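You operate a simulated robot arm through the tools that you are given. There is no shell and no other tool. Be economical: measure what you need, move in short steps, check, and stop when the job is done.

The job below is to be done with a simulated robot arm. You get a single attempt, and the scene is never put back.

Task
Take the tin of peas and leave it on the crumpet on the cream worktop by the toaster.

It is judged by the outcome, as a careful person would: the job done as asked, and still so three seconds after it is handed in. It fails if anything else is knocked over, pushed out of place, dropped, spilled or broken.

Robot
A 6-joint arm with a two-finger parallel gripper, fixed in place. Base frame: the origin is at the foot of the arm, x ahead of it, y to its left, z up; the work surface is at about z = 0. Lengths are in mm, angles in degrees, forces in N, time in s.
With the tool pointing down near the work surface it reaches from about 160 to 420 mm from the base axis. Its first joint turns from -66.0 to 66.0 degrees. Payload 1.57 kg.
The tool frame sits at the grasp point between the pads (the TCP): z along the fingers, y along the line on which they close. The tips reach 30 mm beyond it. The gripper opens to 80 mm. The fingers are 17 mm wide and 12 mm thick; the gripper's body (40 by 82 mm) begins 80 mm behind the TCP.
Orientation is that of the tool frame in the base frame, as a unit quaternion [x, y, z, w]. With the fingers straight down and closing along the base's y, the tool's x points along the base's -x, its y along +y and its z along -z.

Tools
- The arm moves only by the tool nudge_tool. Its argument "steps" is a list of rows, each an object (a shift or turn left out is 0, a gripper value left out holds the last) with "slide": the shift along the tool's x, y, z in m, a list of three; "rotation": the turn, a rotation vector about the tool's x, y, z in degrees, a list of three; "grip": the finger opening in m, from 0 to 0.08. In form: [{"slide": [tx, ty, tz], "rotation": [ax, ay, az], "grip": grip}, ...]. A call has 1 to 8 rows; each row is the pose to reach, as a shift and turn from the pose commanded when the call began, along the tool's axes at that moment. A row lasts 0.2 s, in which the tool goes at most 50 mm and 8.6 degrees; a call with a longer step from one row to the next is refused whole, and so is a gripper value outside its range. Where a pose cannot be reached the arm comes as near as it can. A force on the tool above 40 N (or 10 N above the force at the start of the call, whichever is more), or a blocked arm, ends the call early, and 0.2 s more pass. The fingers move at their own pace (about 153 mm/s each) and stop on an object; they squeeze with about 24 N. The grip force told is the motor's: it shows also when the fingers shut on nothing. Time passes only in rows, and 0.2 s behind the last, so rows that repeat a pose let the fingers close. The reply holds the time, the measured pose of the TCP, the force on the tool along the base axes, the opening and the grip force, in the units named above and with some noise, and new pictures: "views" is both (left out), scene, wrist or none.
- Cameras (640 x 400 px; columns grow to the right, rows downward): "scene" is fixed at [51.1, -337, 420.6]; the picture's right is [0.80, -0.60, 0.00], its down [-0.41, -0.54, -0.73] and it looks along [0.44, 0.59, -0.68] (base axes); focal length 214 px, centre (320, 200). "wrist" rides on the gripper at [72, -7, -122] in the tool frame; the picture's right is [0.09, 1.00, 0.00], its down [-0.84, 0.08, -0.54] and it looks along [-0.54, 0.05, 0.84] (tool axes); focal length 238 px, centre (320, 200).
- probe_pixels(camera, pixels): for up to 12 pixels [column, row] of the newest picture of that camera ("zoom" is the newest enlarged one), the place [x, y, z] in the base frame of the surface seen there, good to about 2 mm, but the place of the scene camera against the robot may be out by one fixed shift of up to 12 mm in any direction. No time passes.
- zoom(camera, box): a new picture of the part [left, top, right, bottom] of that camera's present view, enlarged. No time passes.
- hand_in(): hands the job in; it is judged then, once.

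Work in short steps. Measure before you move; look again where a grasp or a placing could have gone wrong, and mend it. You have 60 turns and 200 pictures in all, those below and enlarged ones among them. Open the gripper and draw the arm clear of the work before you hand the job in, unless the task says otherwise; then end with one line.

The tools are called after "Request:" as a command line: name --argument value ..., lists and objects as JSON in quotes. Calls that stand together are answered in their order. nudge_tool: Moves the arm, as the interface text tells. Its arguments: {"type":"object","properties":{"steps":{"type":"array","items":{"type":"object","properties":{"slide":{"type":"array","items":{"type":"number"}},"rotation":{"type":"array","items":{"type":"number"}},"grip":{"type":"number"}}}},"views":{"type":"string","enum":["both","scene","wrist","none"]}},"required":["steps"]} The other tools are called the same way: probe_pixels (camera, pixels) gives the place of the surface under pixels of a picture; zoom (camera, box) takes an enlarged picture of a part of a camera's view; hand_in () hands the job in.

At the start:

```text
t: 0.0
eef_pos: [216.7, 71.4, 277.4]
ee_rot: [0.0, 1.0, 0.0, -0.001]
ft_force: [0.4, -0.8, 0.2]
finger_gap: 80.0
gripper_force: 0.1
```

scene: 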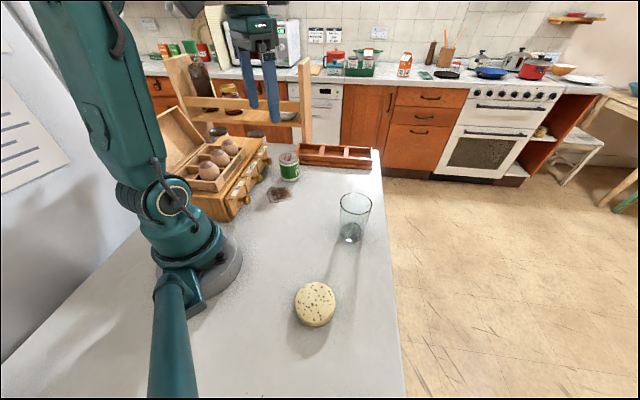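
wrist: 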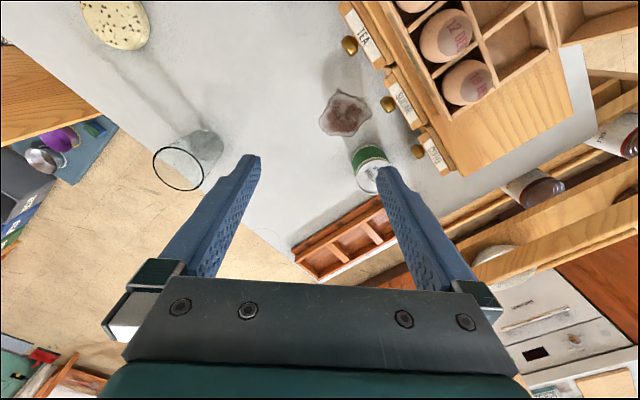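

The scene shows a crumpet-like disc at (315,304), a green tin at (288,166) and a glass at (352,215). I'll zoom in on these and measure them before moving.

Request:
zoom --camera "scene" --box '[200, 120, 400, 245]'

Request:
zoom --camera "scene" --box '[400, 0, 640, 150]'

Request:
probe_pixels --camera "scene" --pixels '[[288, 158], [288, 175], [281, 157], [296, 157], [315, 300], [297, 303], [334, 303], [315, 284], [315, 322], [352, 238], [340, 330], [280, 195]]'

Request:
probe_pixels --camera "wrist" --pixels '[[370, 154], [366, 178], [115, 22], [82, 10], [148, 30], [345, 112], [400, 155], [320, 230], [380, 200], [180, 170], [420, 150], [387, 104]]'

```text
3.20 times, centred on (300, 182) of scene
```

zoom: 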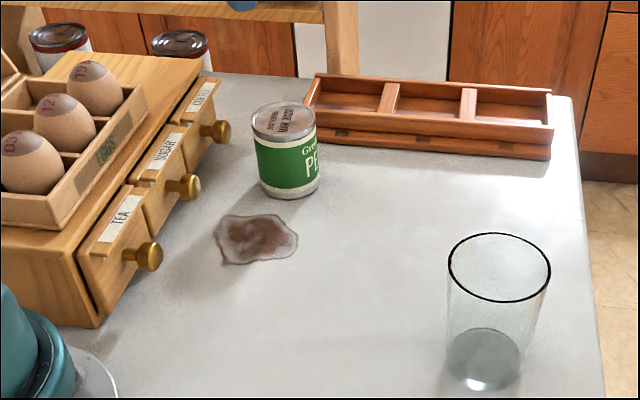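

```text
2.67 times, centred on (520, 75) of scene
```

zoom: 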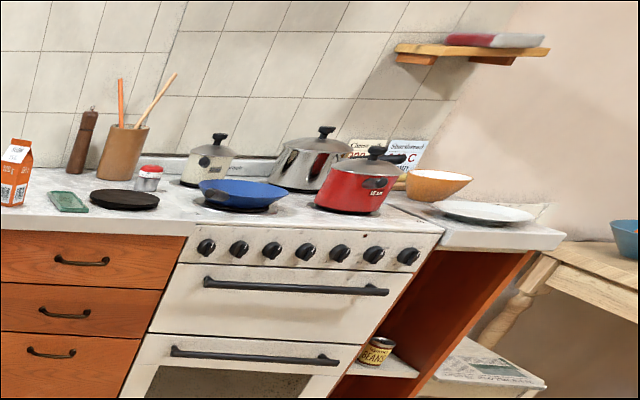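

```text
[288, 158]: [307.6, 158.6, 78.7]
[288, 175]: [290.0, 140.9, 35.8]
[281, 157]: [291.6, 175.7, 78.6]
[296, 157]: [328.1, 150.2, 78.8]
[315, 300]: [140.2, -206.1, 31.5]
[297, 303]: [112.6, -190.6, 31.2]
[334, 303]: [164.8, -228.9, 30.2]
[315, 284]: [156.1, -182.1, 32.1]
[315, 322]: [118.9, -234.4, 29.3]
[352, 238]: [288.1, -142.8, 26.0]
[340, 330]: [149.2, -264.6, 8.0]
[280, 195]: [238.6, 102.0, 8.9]
```

```text
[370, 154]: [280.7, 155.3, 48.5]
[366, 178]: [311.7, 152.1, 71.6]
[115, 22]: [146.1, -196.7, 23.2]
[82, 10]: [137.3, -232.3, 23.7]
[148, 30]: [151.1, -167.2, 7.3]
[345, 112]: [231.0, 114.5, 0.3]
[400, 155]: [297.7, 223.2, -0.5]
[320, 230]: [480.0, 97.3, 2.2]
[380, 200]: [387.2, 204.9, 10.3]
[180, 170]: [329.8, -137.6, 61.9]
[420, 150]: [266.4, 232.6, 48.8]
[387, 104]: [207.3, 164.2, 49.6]
```

The crumpet at (315,304) looks like the only one. I'll check the upper left for a toaster or a second crumpet, and look more closely at the crumpet.

Request:
zoom --camera "scene" --box '[130, 0, 400, 168]'

Request:
zoom --camera "scene" --box '[180, 240, 420, 390]'

Request:
zoom --camera "wrist" --box '[280, 60, 480, 220]'

Request:
zoom --camera "wrist" --box '[0, 0, 240, 200]'

```text
2.37 times, centred on (265, 84) of scene
```

zoom: 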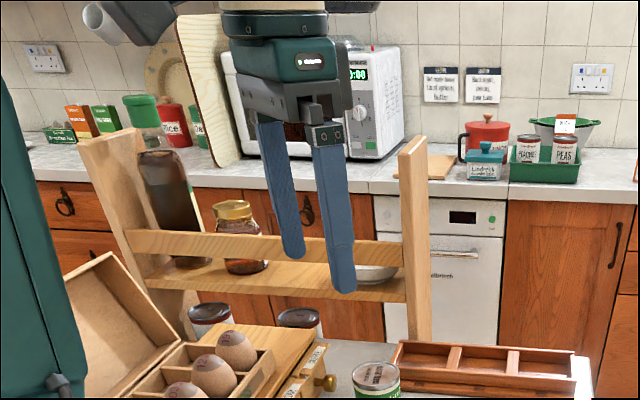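

```text
2.67 times, centred on (300, 315) of scene
```

zoom: 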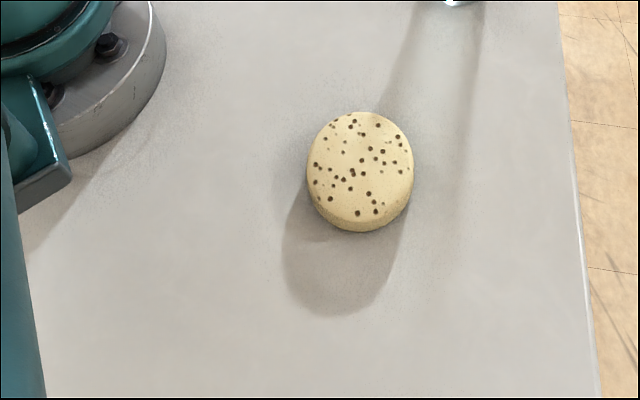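

```text
2.50 times, centred on (380, 140) of wrist
```

zoom: 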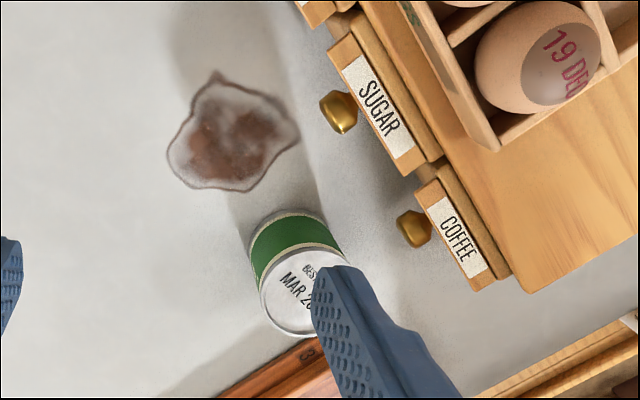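

```text
2.00 times, centred on (120, 100) of wrist
```

zoom: 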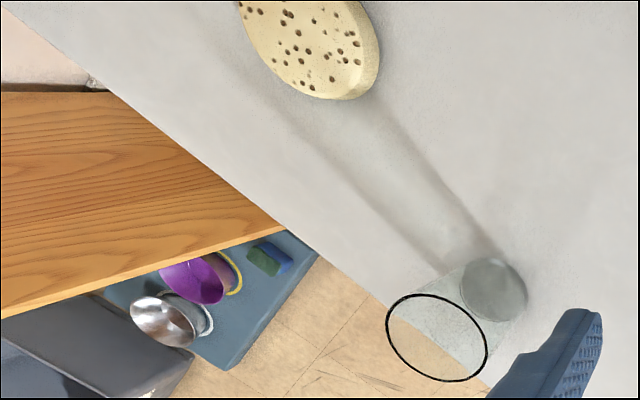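

The green PEAS tin is next to the tray, and there's only one crumpet. Before moving the hand over the tin, I'll measure the surrounding obstacles: rack, eggs, tray and knobs.

Request:
probe_pixels --camera "scene" --pixels '[[305, 62], [308, 140], [300, 155], [300, 163], [268, 160], [258, 178], [228, 145], [200, 98], [245, 102], [285, 106], [265, 158], [172, 60]]'

Request:
probe_pixels --camera "wrist" --pixels '[[418, 151], [414, 150], [445, 168], [450, 120], [300, 255], [375, 208], [440, 250], [480, 215], [550, 280], [468, 80], [362, 170], [368, 188]]'

```text
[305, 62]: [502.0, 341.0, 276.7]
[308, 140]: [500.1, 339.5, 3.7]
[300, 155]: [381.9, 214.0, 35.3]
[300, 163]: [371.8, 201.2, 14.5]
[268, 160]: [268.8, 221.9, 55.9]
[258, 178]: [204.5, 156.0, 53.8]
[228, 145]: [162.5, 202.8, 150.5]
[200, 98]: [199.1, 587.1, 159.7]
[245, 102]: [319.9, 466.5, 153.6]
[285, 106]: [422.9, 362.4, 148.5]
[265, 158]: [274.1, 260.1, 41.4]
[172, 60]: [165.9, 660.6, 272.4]
```

```text
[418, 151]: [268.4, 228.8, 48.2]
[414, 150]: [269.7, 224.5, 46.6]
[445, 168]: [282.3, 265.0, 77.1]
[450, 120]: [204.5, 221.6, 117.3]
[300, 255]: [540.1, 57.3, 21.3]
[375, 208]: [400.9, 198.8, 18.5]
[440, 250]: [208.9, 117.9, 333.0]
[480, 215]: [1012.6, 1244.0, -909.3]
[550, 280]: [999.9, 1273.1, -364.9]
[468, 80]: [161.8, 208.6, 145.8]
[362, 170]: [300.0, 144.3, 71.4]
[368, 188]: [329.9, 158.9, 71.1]
```

The eggs top out near z 150 around (162–205, 205–220), the rack is far away at x of about 500, and the tin top is near (312,157,71). There's room to close along base y, so I'll move above the tin at z of about 200 and look.

Request:
nudge_tool --steps '[{"slide": [-0.03, 0.025, 0.015]}, {"slide": [-0.06, 0.055, 0.03]}, {"slide": [-0.09, 0.086, 0.045]}, {"slide": [-0.093, 0.087, 0.075]}]'

```text
t: 1.0
eef_pos: [309.9, 157.2, 201.4]
ee_rot: [0.0, 1.0, 0.0, 0.0]
ft_force: [-0.5, 0.0, 0.3]
finger_gap: 80.0
gripper_force: 0.0
```

scene: 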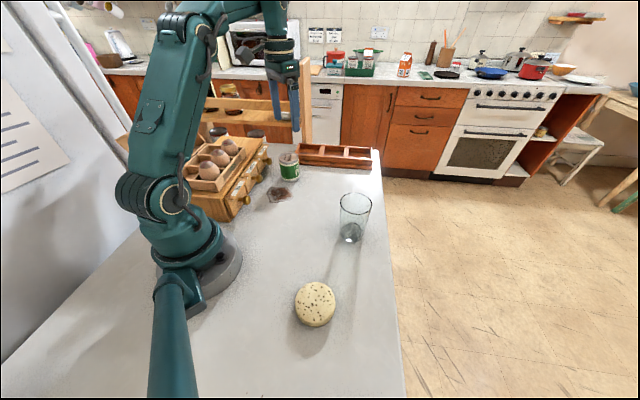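
wrist: 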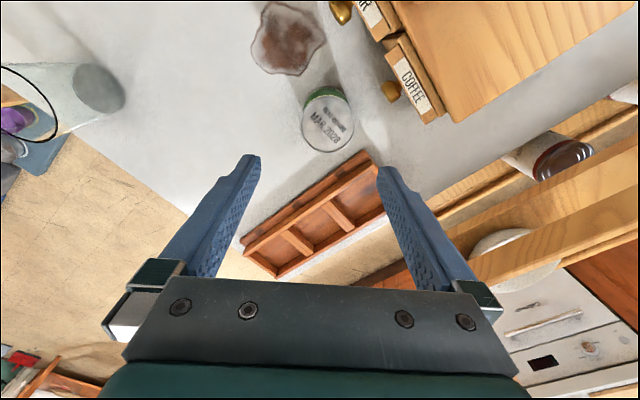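

The tin's top is now fully visible at about (328,123), so I'll measure its rim.

Request:
probe_pixels --camera "wrist" --pixels '[[328, 124], [305, 122], [351, 122], [328, 98], [328, 149], [312, 104], [344, 143], [312, 143], [344, 104], [95, 88], [389, 90], [360, 155]]'

Request:
zoom --camera "wrist" --box '[270, 70, 400, 170]'

```text
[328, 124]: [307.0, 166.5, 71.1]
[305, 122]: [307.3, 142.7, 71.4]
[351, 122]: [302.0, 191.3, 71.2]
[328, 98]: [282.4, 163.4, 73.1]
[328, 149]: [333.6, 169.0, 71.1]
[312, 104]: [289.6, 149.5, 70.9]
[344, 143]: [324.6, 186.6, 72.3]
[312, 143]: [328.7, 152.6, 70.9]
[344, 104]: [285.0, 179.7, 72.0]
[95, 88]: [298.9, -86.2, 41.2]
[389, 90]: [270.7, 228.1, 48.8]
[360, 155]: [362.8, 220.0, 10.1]
```

```text
4.00 times, centred on (335, 120) of wrist
```

zoom: 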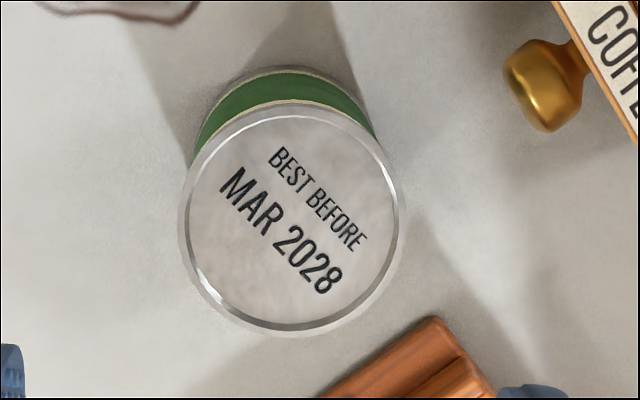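

The tin's top centre is at about (308.5,166.5), its diameter is about 60 mm and its height 71 mm. I'll centre on it, then come down to z of about 110 and check.

Request:
nudge_tool --steps '[{"slide": [0.0014, 0.0093, 0.0]}, {"slide": [0.0014, 0.0093, 0.045]}, {"slide": [0.0014, 0.0093, 0.09]}]'

```text
t: 1.8
eef_pos: [308.9, 168.4, 111.9]
ee_rot: [0.0, 1.0, 0.0, 0.001]
ft_force: [-0.7, 0.0, -0.1]
finger_gap: 79.7
gripper_force: 0.0
```

scene: 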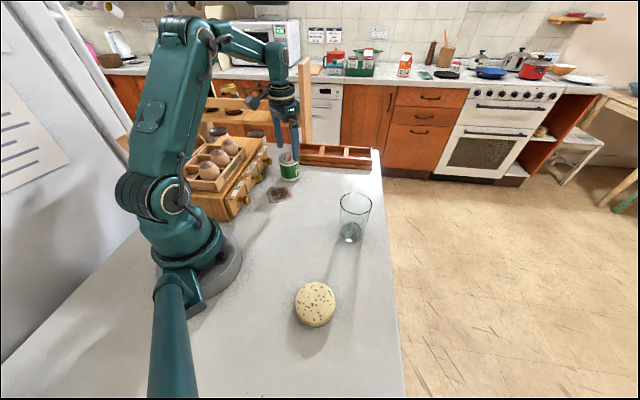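
wrist: 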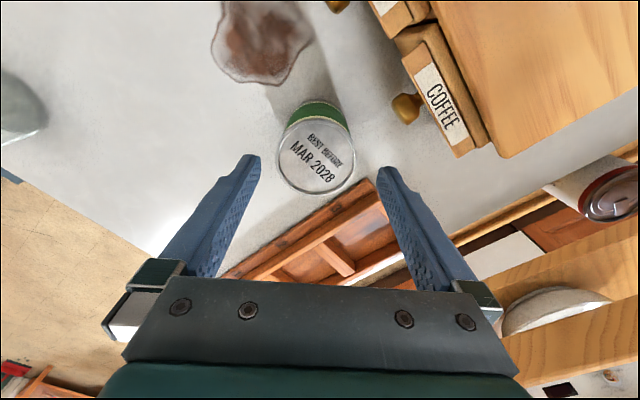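

The tin's top is now at about (316,154). I'll recheck its centre and the tray's closest edge at this nearer range.

Request:
probe_pixels --camera "wrist" --pixels '[[316, 154], [279, 152], [353, 152], [282, 152], [350, 152], [316, 117], [316, 191], [372, 183], [340, 205], [404, 108], [250, 160], [382, 172]]'

Request:
zoom --camera "wrist" --box '[230, 80, 410, 220]'

```text
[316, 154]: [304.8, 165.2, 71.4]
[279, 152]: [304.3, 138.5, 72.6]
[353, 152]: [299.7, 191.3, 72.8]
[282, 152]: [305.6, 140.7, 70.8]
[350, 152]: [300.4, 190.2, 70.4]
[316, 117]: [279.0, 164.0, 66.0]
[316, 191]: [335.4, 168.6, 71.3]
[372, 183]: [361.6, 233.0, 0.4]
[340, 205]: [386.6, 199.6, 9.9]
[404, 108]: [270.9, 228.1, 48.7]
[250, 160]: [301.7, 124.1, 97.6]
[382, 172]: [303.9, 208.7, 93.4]
```

```text
2.86 times, centred on (320, 150) of wrist
```

zoom: 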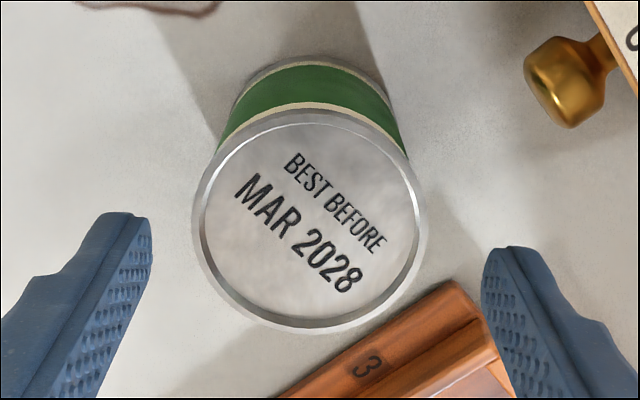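

The tin centre is at (307.5,165.5) and the fingers straddle it evenly, with the knob and tray clear. Next I'll come down to a TCP height of about 42 mm without closing.

Request:
nudge_tool --steps '[{"slide": [0.001, -0.0005, 0.025]}, {"slide": [0.001, -0.0005, 0.05]}, {"slide": [0.001, -0.0005, 0.069]}]'

```text
t: 2.6
eef_pos: [308.2, 165.7, 43.2]
ee_rot: [-0.001, 1.0, 0.0, 0.0]
ft_force: [0.9, -0.7, 0.1]
finger_gap: 80.2
gripper_force: 0.0
```

scene: 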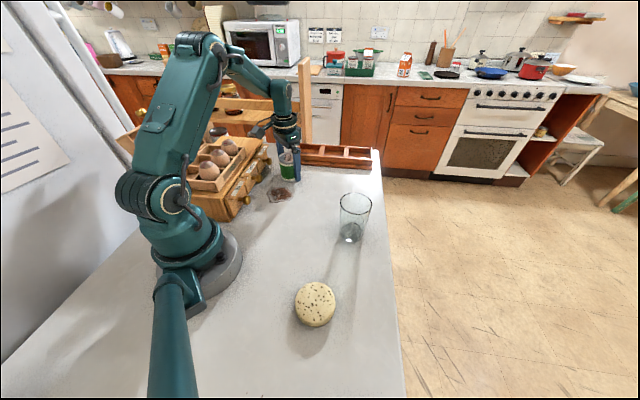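
wrist: 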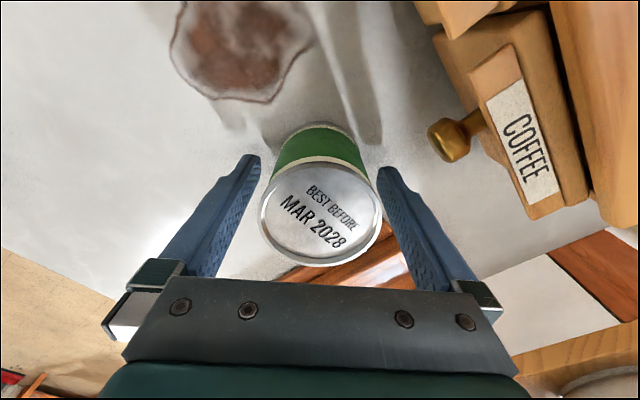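

The fingers sit on either side of the tin and the force is near zero. I'll close on it and give it time to settle.

Request:
nudge_tool --steps '[{"grip": 0.07}, {"grip": 0.05}, {"grip": 0.05}, {"grip": 0.05}]' --views "wrist"

```text
t: 3.6
eef_pos: [308.3, 166.7, 42.5]
ee_rot: [-0.001, 1.0, 0.0, 0.0]
ft_force: [-0.1, -0.9, 0.2]
finger_gap: 58.3
gripper_force: 24.1
```

wrist: 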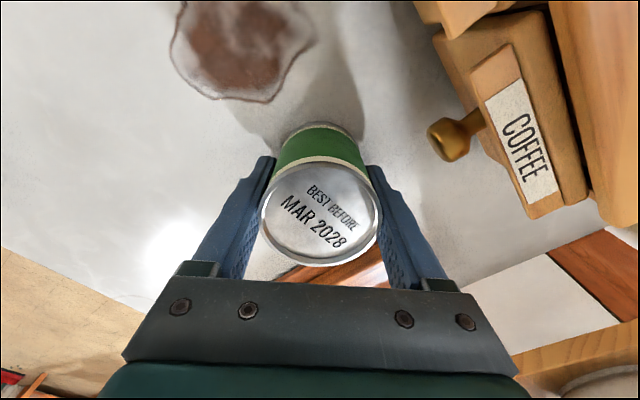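

The tin is gripped at 58.3 mm with 24 N. I'll lift it straight up and check the hold.

Request:
nudge_tool --steps '[{"slide": [0, 0, -0.02]}, {"slide": [0, 0, -0.05]}, {"slide": [0, 0, -0.09]}, {"slide": [0, 0, -0.13]}, {"slide": [0, 0, -0.17]}, {"slide": [0, 0, -0.17]}]'

```text
t: 5.0
eef_pos: [310.5, 166.9, 213.0]
ee_rot: [0.0, 1.0, -0.001, -0.002]
ft_force: [0.2, 0.6, -2.0]
finger_gap: 58.6
gripper_force: 23.9
```

scene: 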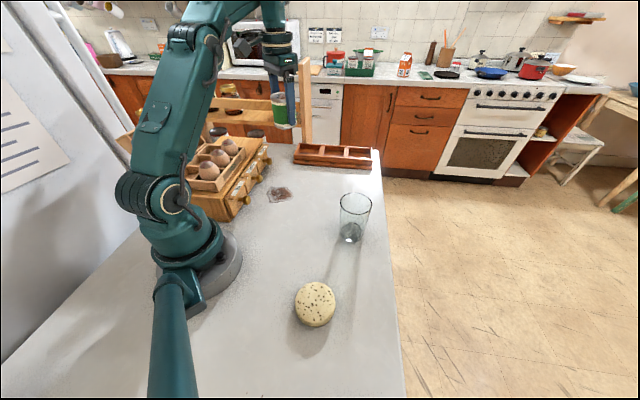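
wrist: 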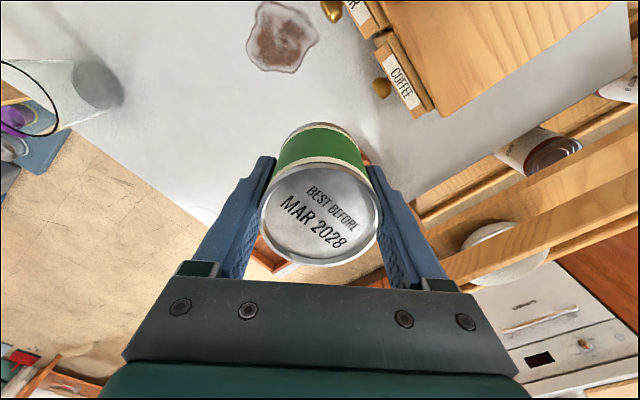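

The tin is held and hanging straight. I'll carry it at z of about 213 towards (165,-110), which stays clear of the glass and gives the wrist camera a view of the crumpet.

Request:
nudge_tool --steps '[{"slide": [0.01, -0.025, 0]}, {"slide": [0.03, -0.06, 0]}, {"slide": [0.05, -0.1, 0]}, {"slide": [0.07, -0.14, 0]}, {"slide": [0.09, -0.18, 0]}, {"slide": [0.112, -0.22, 0]}, {"slide": [0.135, -0.255, 0]}, {"slide": [0.145, -0.277, 0]}]'

```text
t: 6.8
eef_pos: [164.7, -109.8, 215.6]
ee_rot: [-0.001, 1.0, 0.0, 0.0]
ft_force: [0.7, 0.4, -2.6]
finger_gap: 58.6
gripper_force: 24.1
```

scene: 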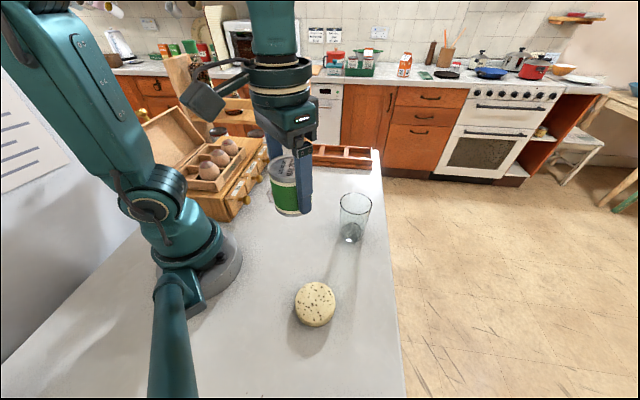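
wrist: 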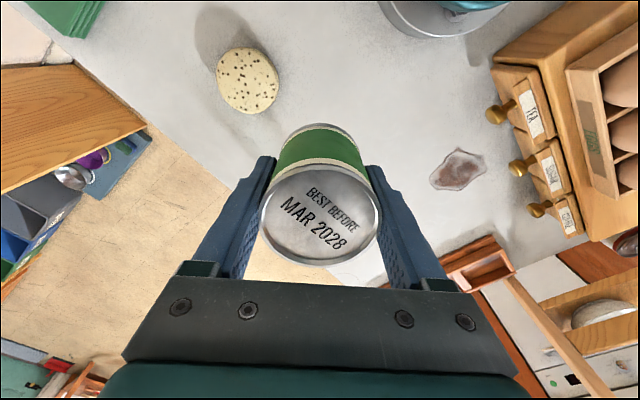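

The crumpet is fully visible in the wrist view at about (246,80). I'll zoom in and measure its rim.

Request:
zoom --camera "wrist" --box '[198, 40, 298, 125]'

Request:
probe_pixels --camera "wrist" --pixels '[[246, 78], [219, 78], [274, 78], [246, 50], [246, 109], [230, 60], [264, 100], [230, 98], [264, 58], [320, 135], [256, 79], [200, 120]]'

```text
4.71 times, centred on (248, 82) of wrist
```

zoom: 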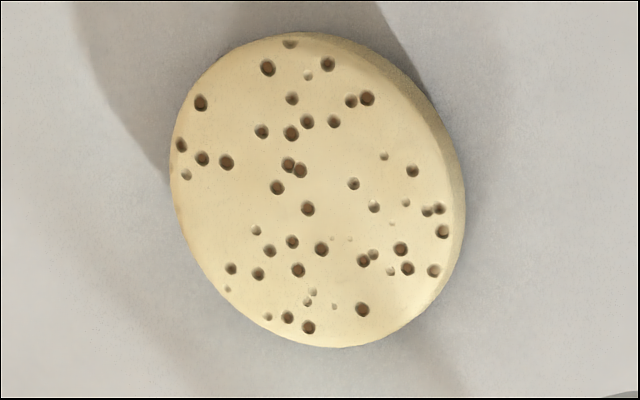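

```text
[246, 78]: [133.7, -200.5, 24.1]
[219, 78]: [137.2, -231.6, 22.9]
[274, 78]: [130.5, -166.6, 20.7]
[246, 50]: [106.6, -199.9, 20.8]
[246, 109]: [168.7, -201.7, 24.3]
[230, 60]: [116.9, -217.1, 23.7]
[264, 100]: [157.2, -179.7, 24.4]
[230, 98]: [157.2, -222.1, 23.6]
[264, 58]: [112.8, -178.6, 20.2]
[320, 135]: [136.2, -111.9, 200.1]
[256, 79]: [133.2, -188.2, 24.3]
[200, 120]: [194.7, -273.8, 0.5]
```

The crumpet's centre is at about (137.5,-201), its top is at z of about 24 and its diameter about 68 mm. That agrees with the scene camera once its shift is taken out. I'll move over it and start lowering, stopping with about 20 mm of clearance.

Request:
nudge_tool --steps '[{"slide": [0.009, -0.03, 0]}, {"slide": [0.018, -0.06, 0]}, {"slide": [0.0275, -0.091, 0]}, {"slide": [0.0275, -0.091, 0.035]}, {"slide": [0.0275, -0.091, 0.075]}, {"slide": [0.0275, -0.091, 0.11]}, {"slide": [0.0275, -0.091, 0.128]}, {"slide": [0.0275, -0.091, 0.128]}]'

```text
t: 8.6
eef_pos: [135.8, -200.7, 88.1]
ee_rot: [0.0, 1.0, 0.0, 0.0]
ft_force: [-0.6, -0.5, -2.4]
finger_gap: 58.1
gripper_force: 23.8
```

scene: 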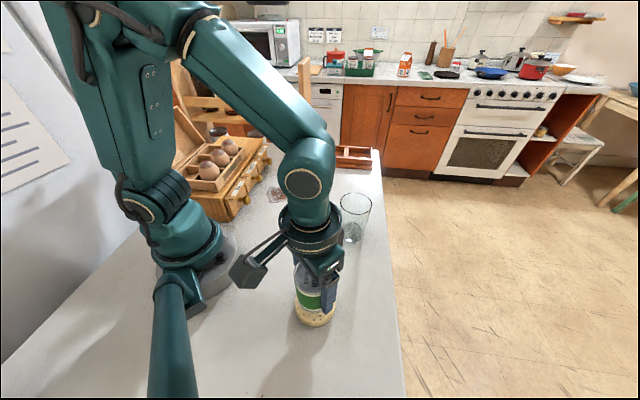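
wrist: 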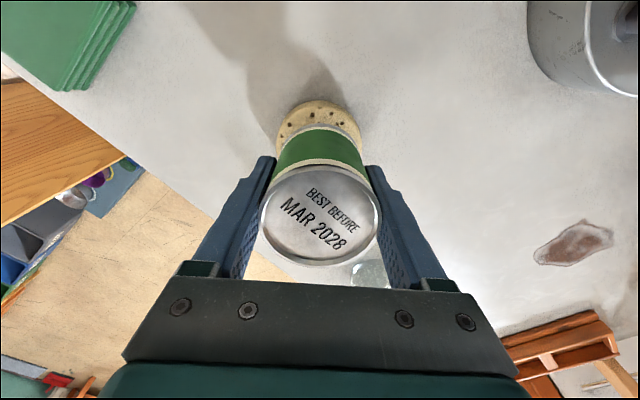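

The tin is over the crumpet, roughly 20 mm above it, and the glass hasn't moved. I'll lower to about 4 mm above contact and zoom in to check alignment.

Request:
nudge_tool --steps '[{"slide": [-0.001, 0, 0.01]}, {"slide": [-0.001, 0, 0.016]}, {"slide": [-0.001, 0, 0.016]}]' --views "both"

Request:
zoom --camera "scene" --box '[250, 230, 390, 340]'

Request:
zoom --camera "wrist" --box '[240, 80, 400, 180]'

```text
t: 9.4
eef_pos: [137.2, -201.1, 72.0]
ee_rot: [0.001, 1.0, -0.001, 0.0]
ft_force: [0.1, 0.1, -3.2]
finger_gap: 58.4
gripper_force: 23.9
```

scene: 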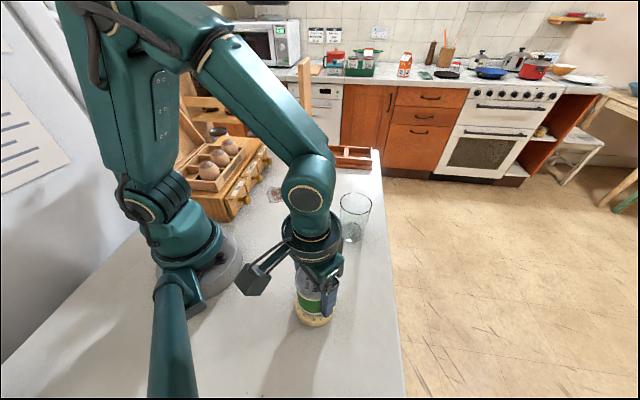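
wrist: 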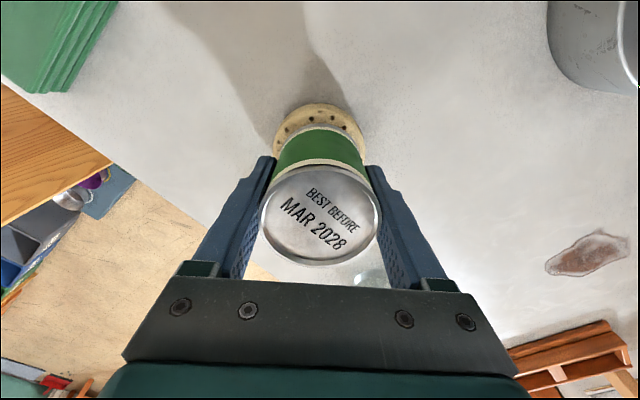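

```text
3.64 times, centred on (320, 285) of scene
```

zoom: 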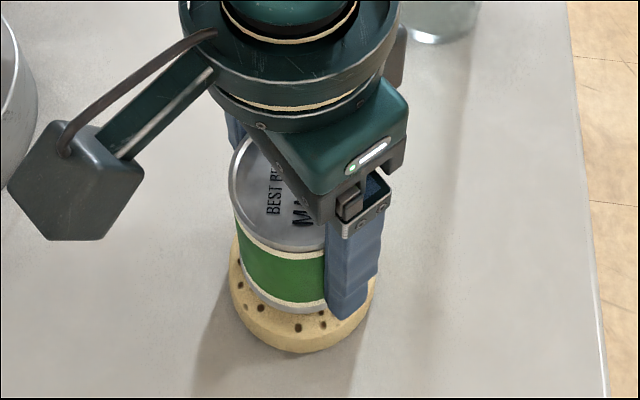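

```text
4.00 times, centred on (320, 130) of wrist
```

zoom: 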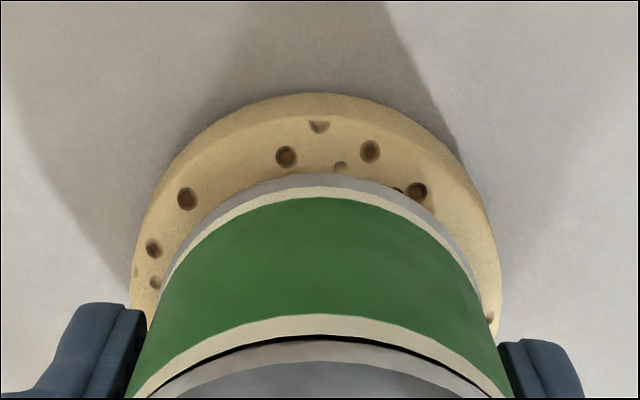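

Sideways alignment looks good, but a fair bit of crumpet shows on the base side. I'll measure that margin before setting the tin down.

Request:
probe_pixels --camera "wrist" --pixels '[[319, 109], [319, 106], [319, 121], [319, 125], [319, 130], [280, 135], [275, 145], [361, 145], [286, 140], [355, 140], [319, 103.5], [300, 112]]'

Request:
probe_pixels --camera "scene" --pixels '[[308, 318], [304, 312], [304, 304], [300, 300], [310, 314], [299, 308], [312, 312]]'

```text
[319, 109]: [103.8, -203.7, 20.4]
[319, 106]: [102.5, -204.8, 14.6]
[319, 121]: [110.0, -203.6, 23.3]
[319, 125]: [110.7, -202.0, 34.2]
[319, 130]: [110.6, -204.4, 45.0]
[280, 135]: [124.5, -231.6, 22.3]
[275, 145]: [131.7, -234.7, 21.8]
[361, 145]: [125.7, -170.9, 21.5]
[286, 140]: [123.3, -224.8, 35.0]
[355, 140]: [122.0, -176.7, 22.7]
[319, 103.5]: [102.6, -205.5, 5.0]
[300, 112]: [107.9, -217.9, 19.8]
```

```text
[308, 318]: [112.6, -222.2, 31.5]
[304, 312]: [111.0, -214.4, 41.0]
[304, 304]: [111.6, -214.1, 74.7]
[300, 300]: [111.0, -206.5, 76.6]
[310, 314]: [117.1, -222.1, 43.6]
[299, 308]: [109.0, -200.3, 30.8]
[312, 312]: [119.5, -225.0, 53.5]
```

The tin edge is at x of about 110.6 and the crumpet edge at about 103, so the centres match within about 2 mm. I'll lower gently until it touches.

Request:
nudge_tool --steps '[{"slide": [0, 0, 0.001]}, {"slide": [0, 0, 0.002]}, {"slide": [0, 0, 0.003]}, {"slide": [0, 0, 0.004]}, {"slide": [0, 0, 0.004]}]' --views "wrist"

```text
t: 10.6
eef_pos: [135.9, -201.6, 66.6]
ee_rot: [0.0, 1.0, 0.0, 0.0]
ft_force: [0.3, 0.5, -2.7]
finger_gap: 58.4
gripper_force: 24.3
```

wrist: 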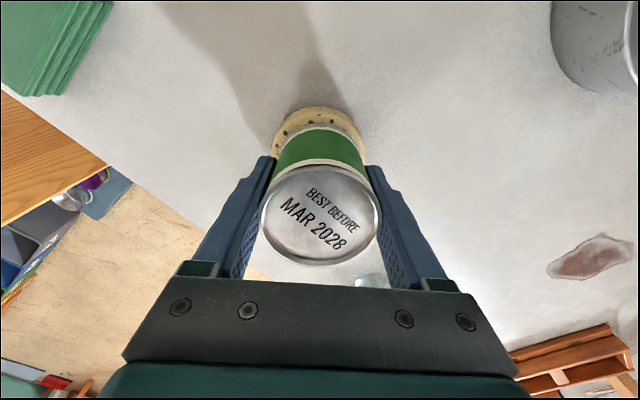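

The force is still just the tin's weight (-2.7 N), so there's no contact yet. I'll go on down in 0.5 mm steps.

Request:
nudge_tool --steps '[{"slide": [0, 0, 0.0005]}, {"slide": [0, 0, 0.001]}, {"slide": [0, 0, 0.001]}]' --views "none"

```text
t: 11.4
eef_pos: [135.5, -200.4, 64.7]
ee_rot: [0.0, 1.0, 0.0, 0.0]
ft_force: [-0.9, 1.4, -1.0]
finger_gap: 58.3
gripper_force: 23.7
```

The force has eased to -1.0 N, which suggests contact is starting. I'll take one more small step to confirm.

Request:
nudge_tool --steps '[{"slide": [0, 0, 0.0005]}, {"slide": [0, 0, 0.0005]}]' --views "none"

```text
t: 12.0
eef_pos: [136.4, -201.2, 64.2]
ee_rot: [0.0, 1.0, -0.001, 0.0]
ft_force: [-3.4, -0.1, 18.4]
finger_gap: 58.5
gripper_force: 24.7
```

At 18 N upward the tin is firmly on the crumpet. I'll back off 0.5 mm to ease the load and then open.

Request:
nudge_tool --steps '[{"slide": [0, 0, -0.0005]}, {"slide": [0, 0, -0.0005], "grip": 0.062}, {"slide": [0, 0, -0.0005], "grip": 0.08}, {"slide": [0, 0, -0.0005], "grip": 0.08}]'

```text
t: 13.0
eef_pos: [136.2, -200.9, 63.9]
ee_rot: [0.0, 1.0, 0.0, 0.001]
ft_force: [-0.5, 0.2, 0.0]
finger_gap: 79.7
gripper_force: 0.0
```

scene: 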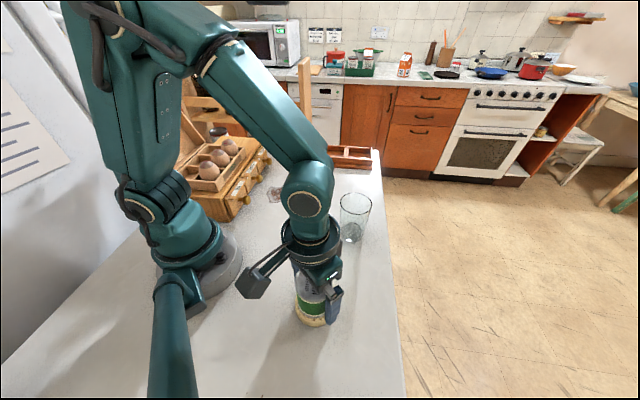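
wrist: 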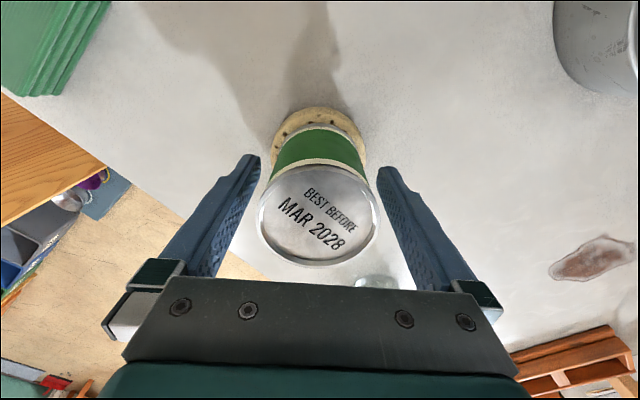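

The fingers are open and the tin is standing with clearance on both sides. I'll go straight up, then draw back.

Request:
nudge_tool --steps '[{"slide": [0, 0, -0.02]}, {"slide": [0, 0, -0.05]}, {"slide": [0, 0, -0.09]}, {"slide": [0, 0, -0.13]}, {"slide": [0, 0, -0.165]}, {"slide": [-0.02, 0.04, -0.165]}, {"slide": [-0.04, 0.08, -0.165]}, {"slide": [-0.06, 0.12, -0.165]}]'

Request:
zoom --camera "scene" --box '[240, 180, 400, 340]'

```text
t: 14.8
eef_pos: [197.3, -78.4, 225.4]
ee_rot: [0.001, 1.0, 0.0, 0.0]
ft_force: [-1.3, 0.3, -0.2]
finger_gap: 80.0
gripper_force: 0.1
```

scene: 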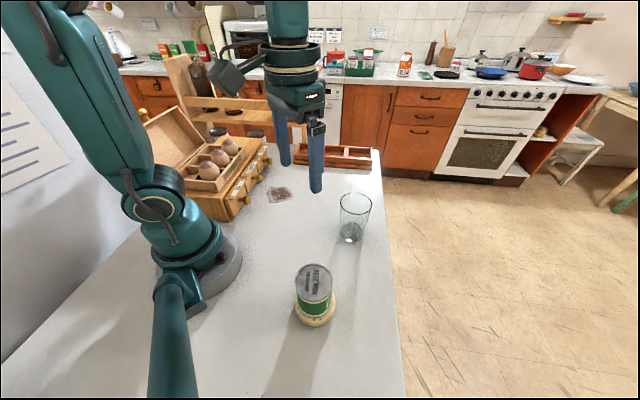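
wrist: 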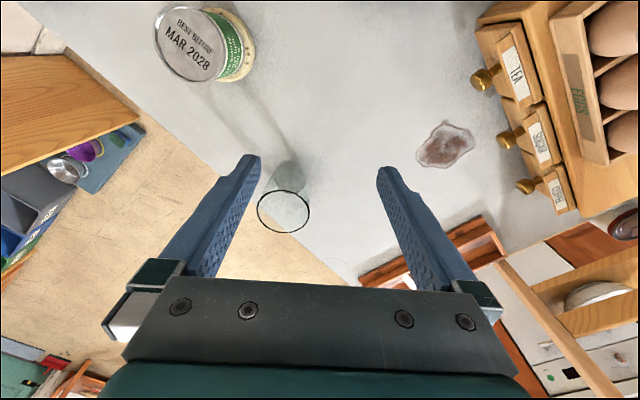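

```text
2.50 times, centred on (320, 260) of scene
```

zoom: 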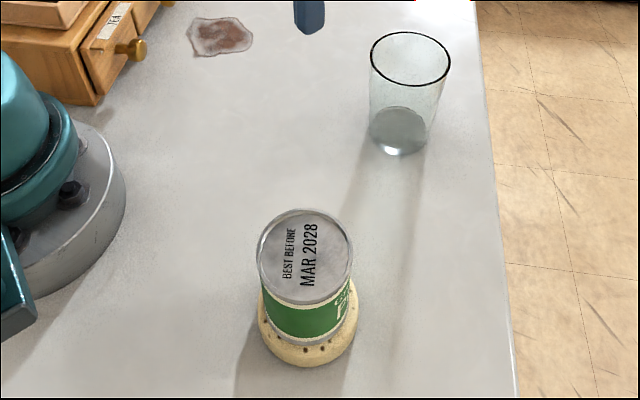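

The tin stands upright on the crumpet, the glass, tray and egg box are where they were, and the gripper is open and clear. I'll hand in now.

Request:
hand_in

```text
The job is handed in.
```

The tin of peas is standing upright on the crumpet, nothing else was disturbed, and the arm is clear; I saw no toaster in the pictures, so I used the only crumpet in view.
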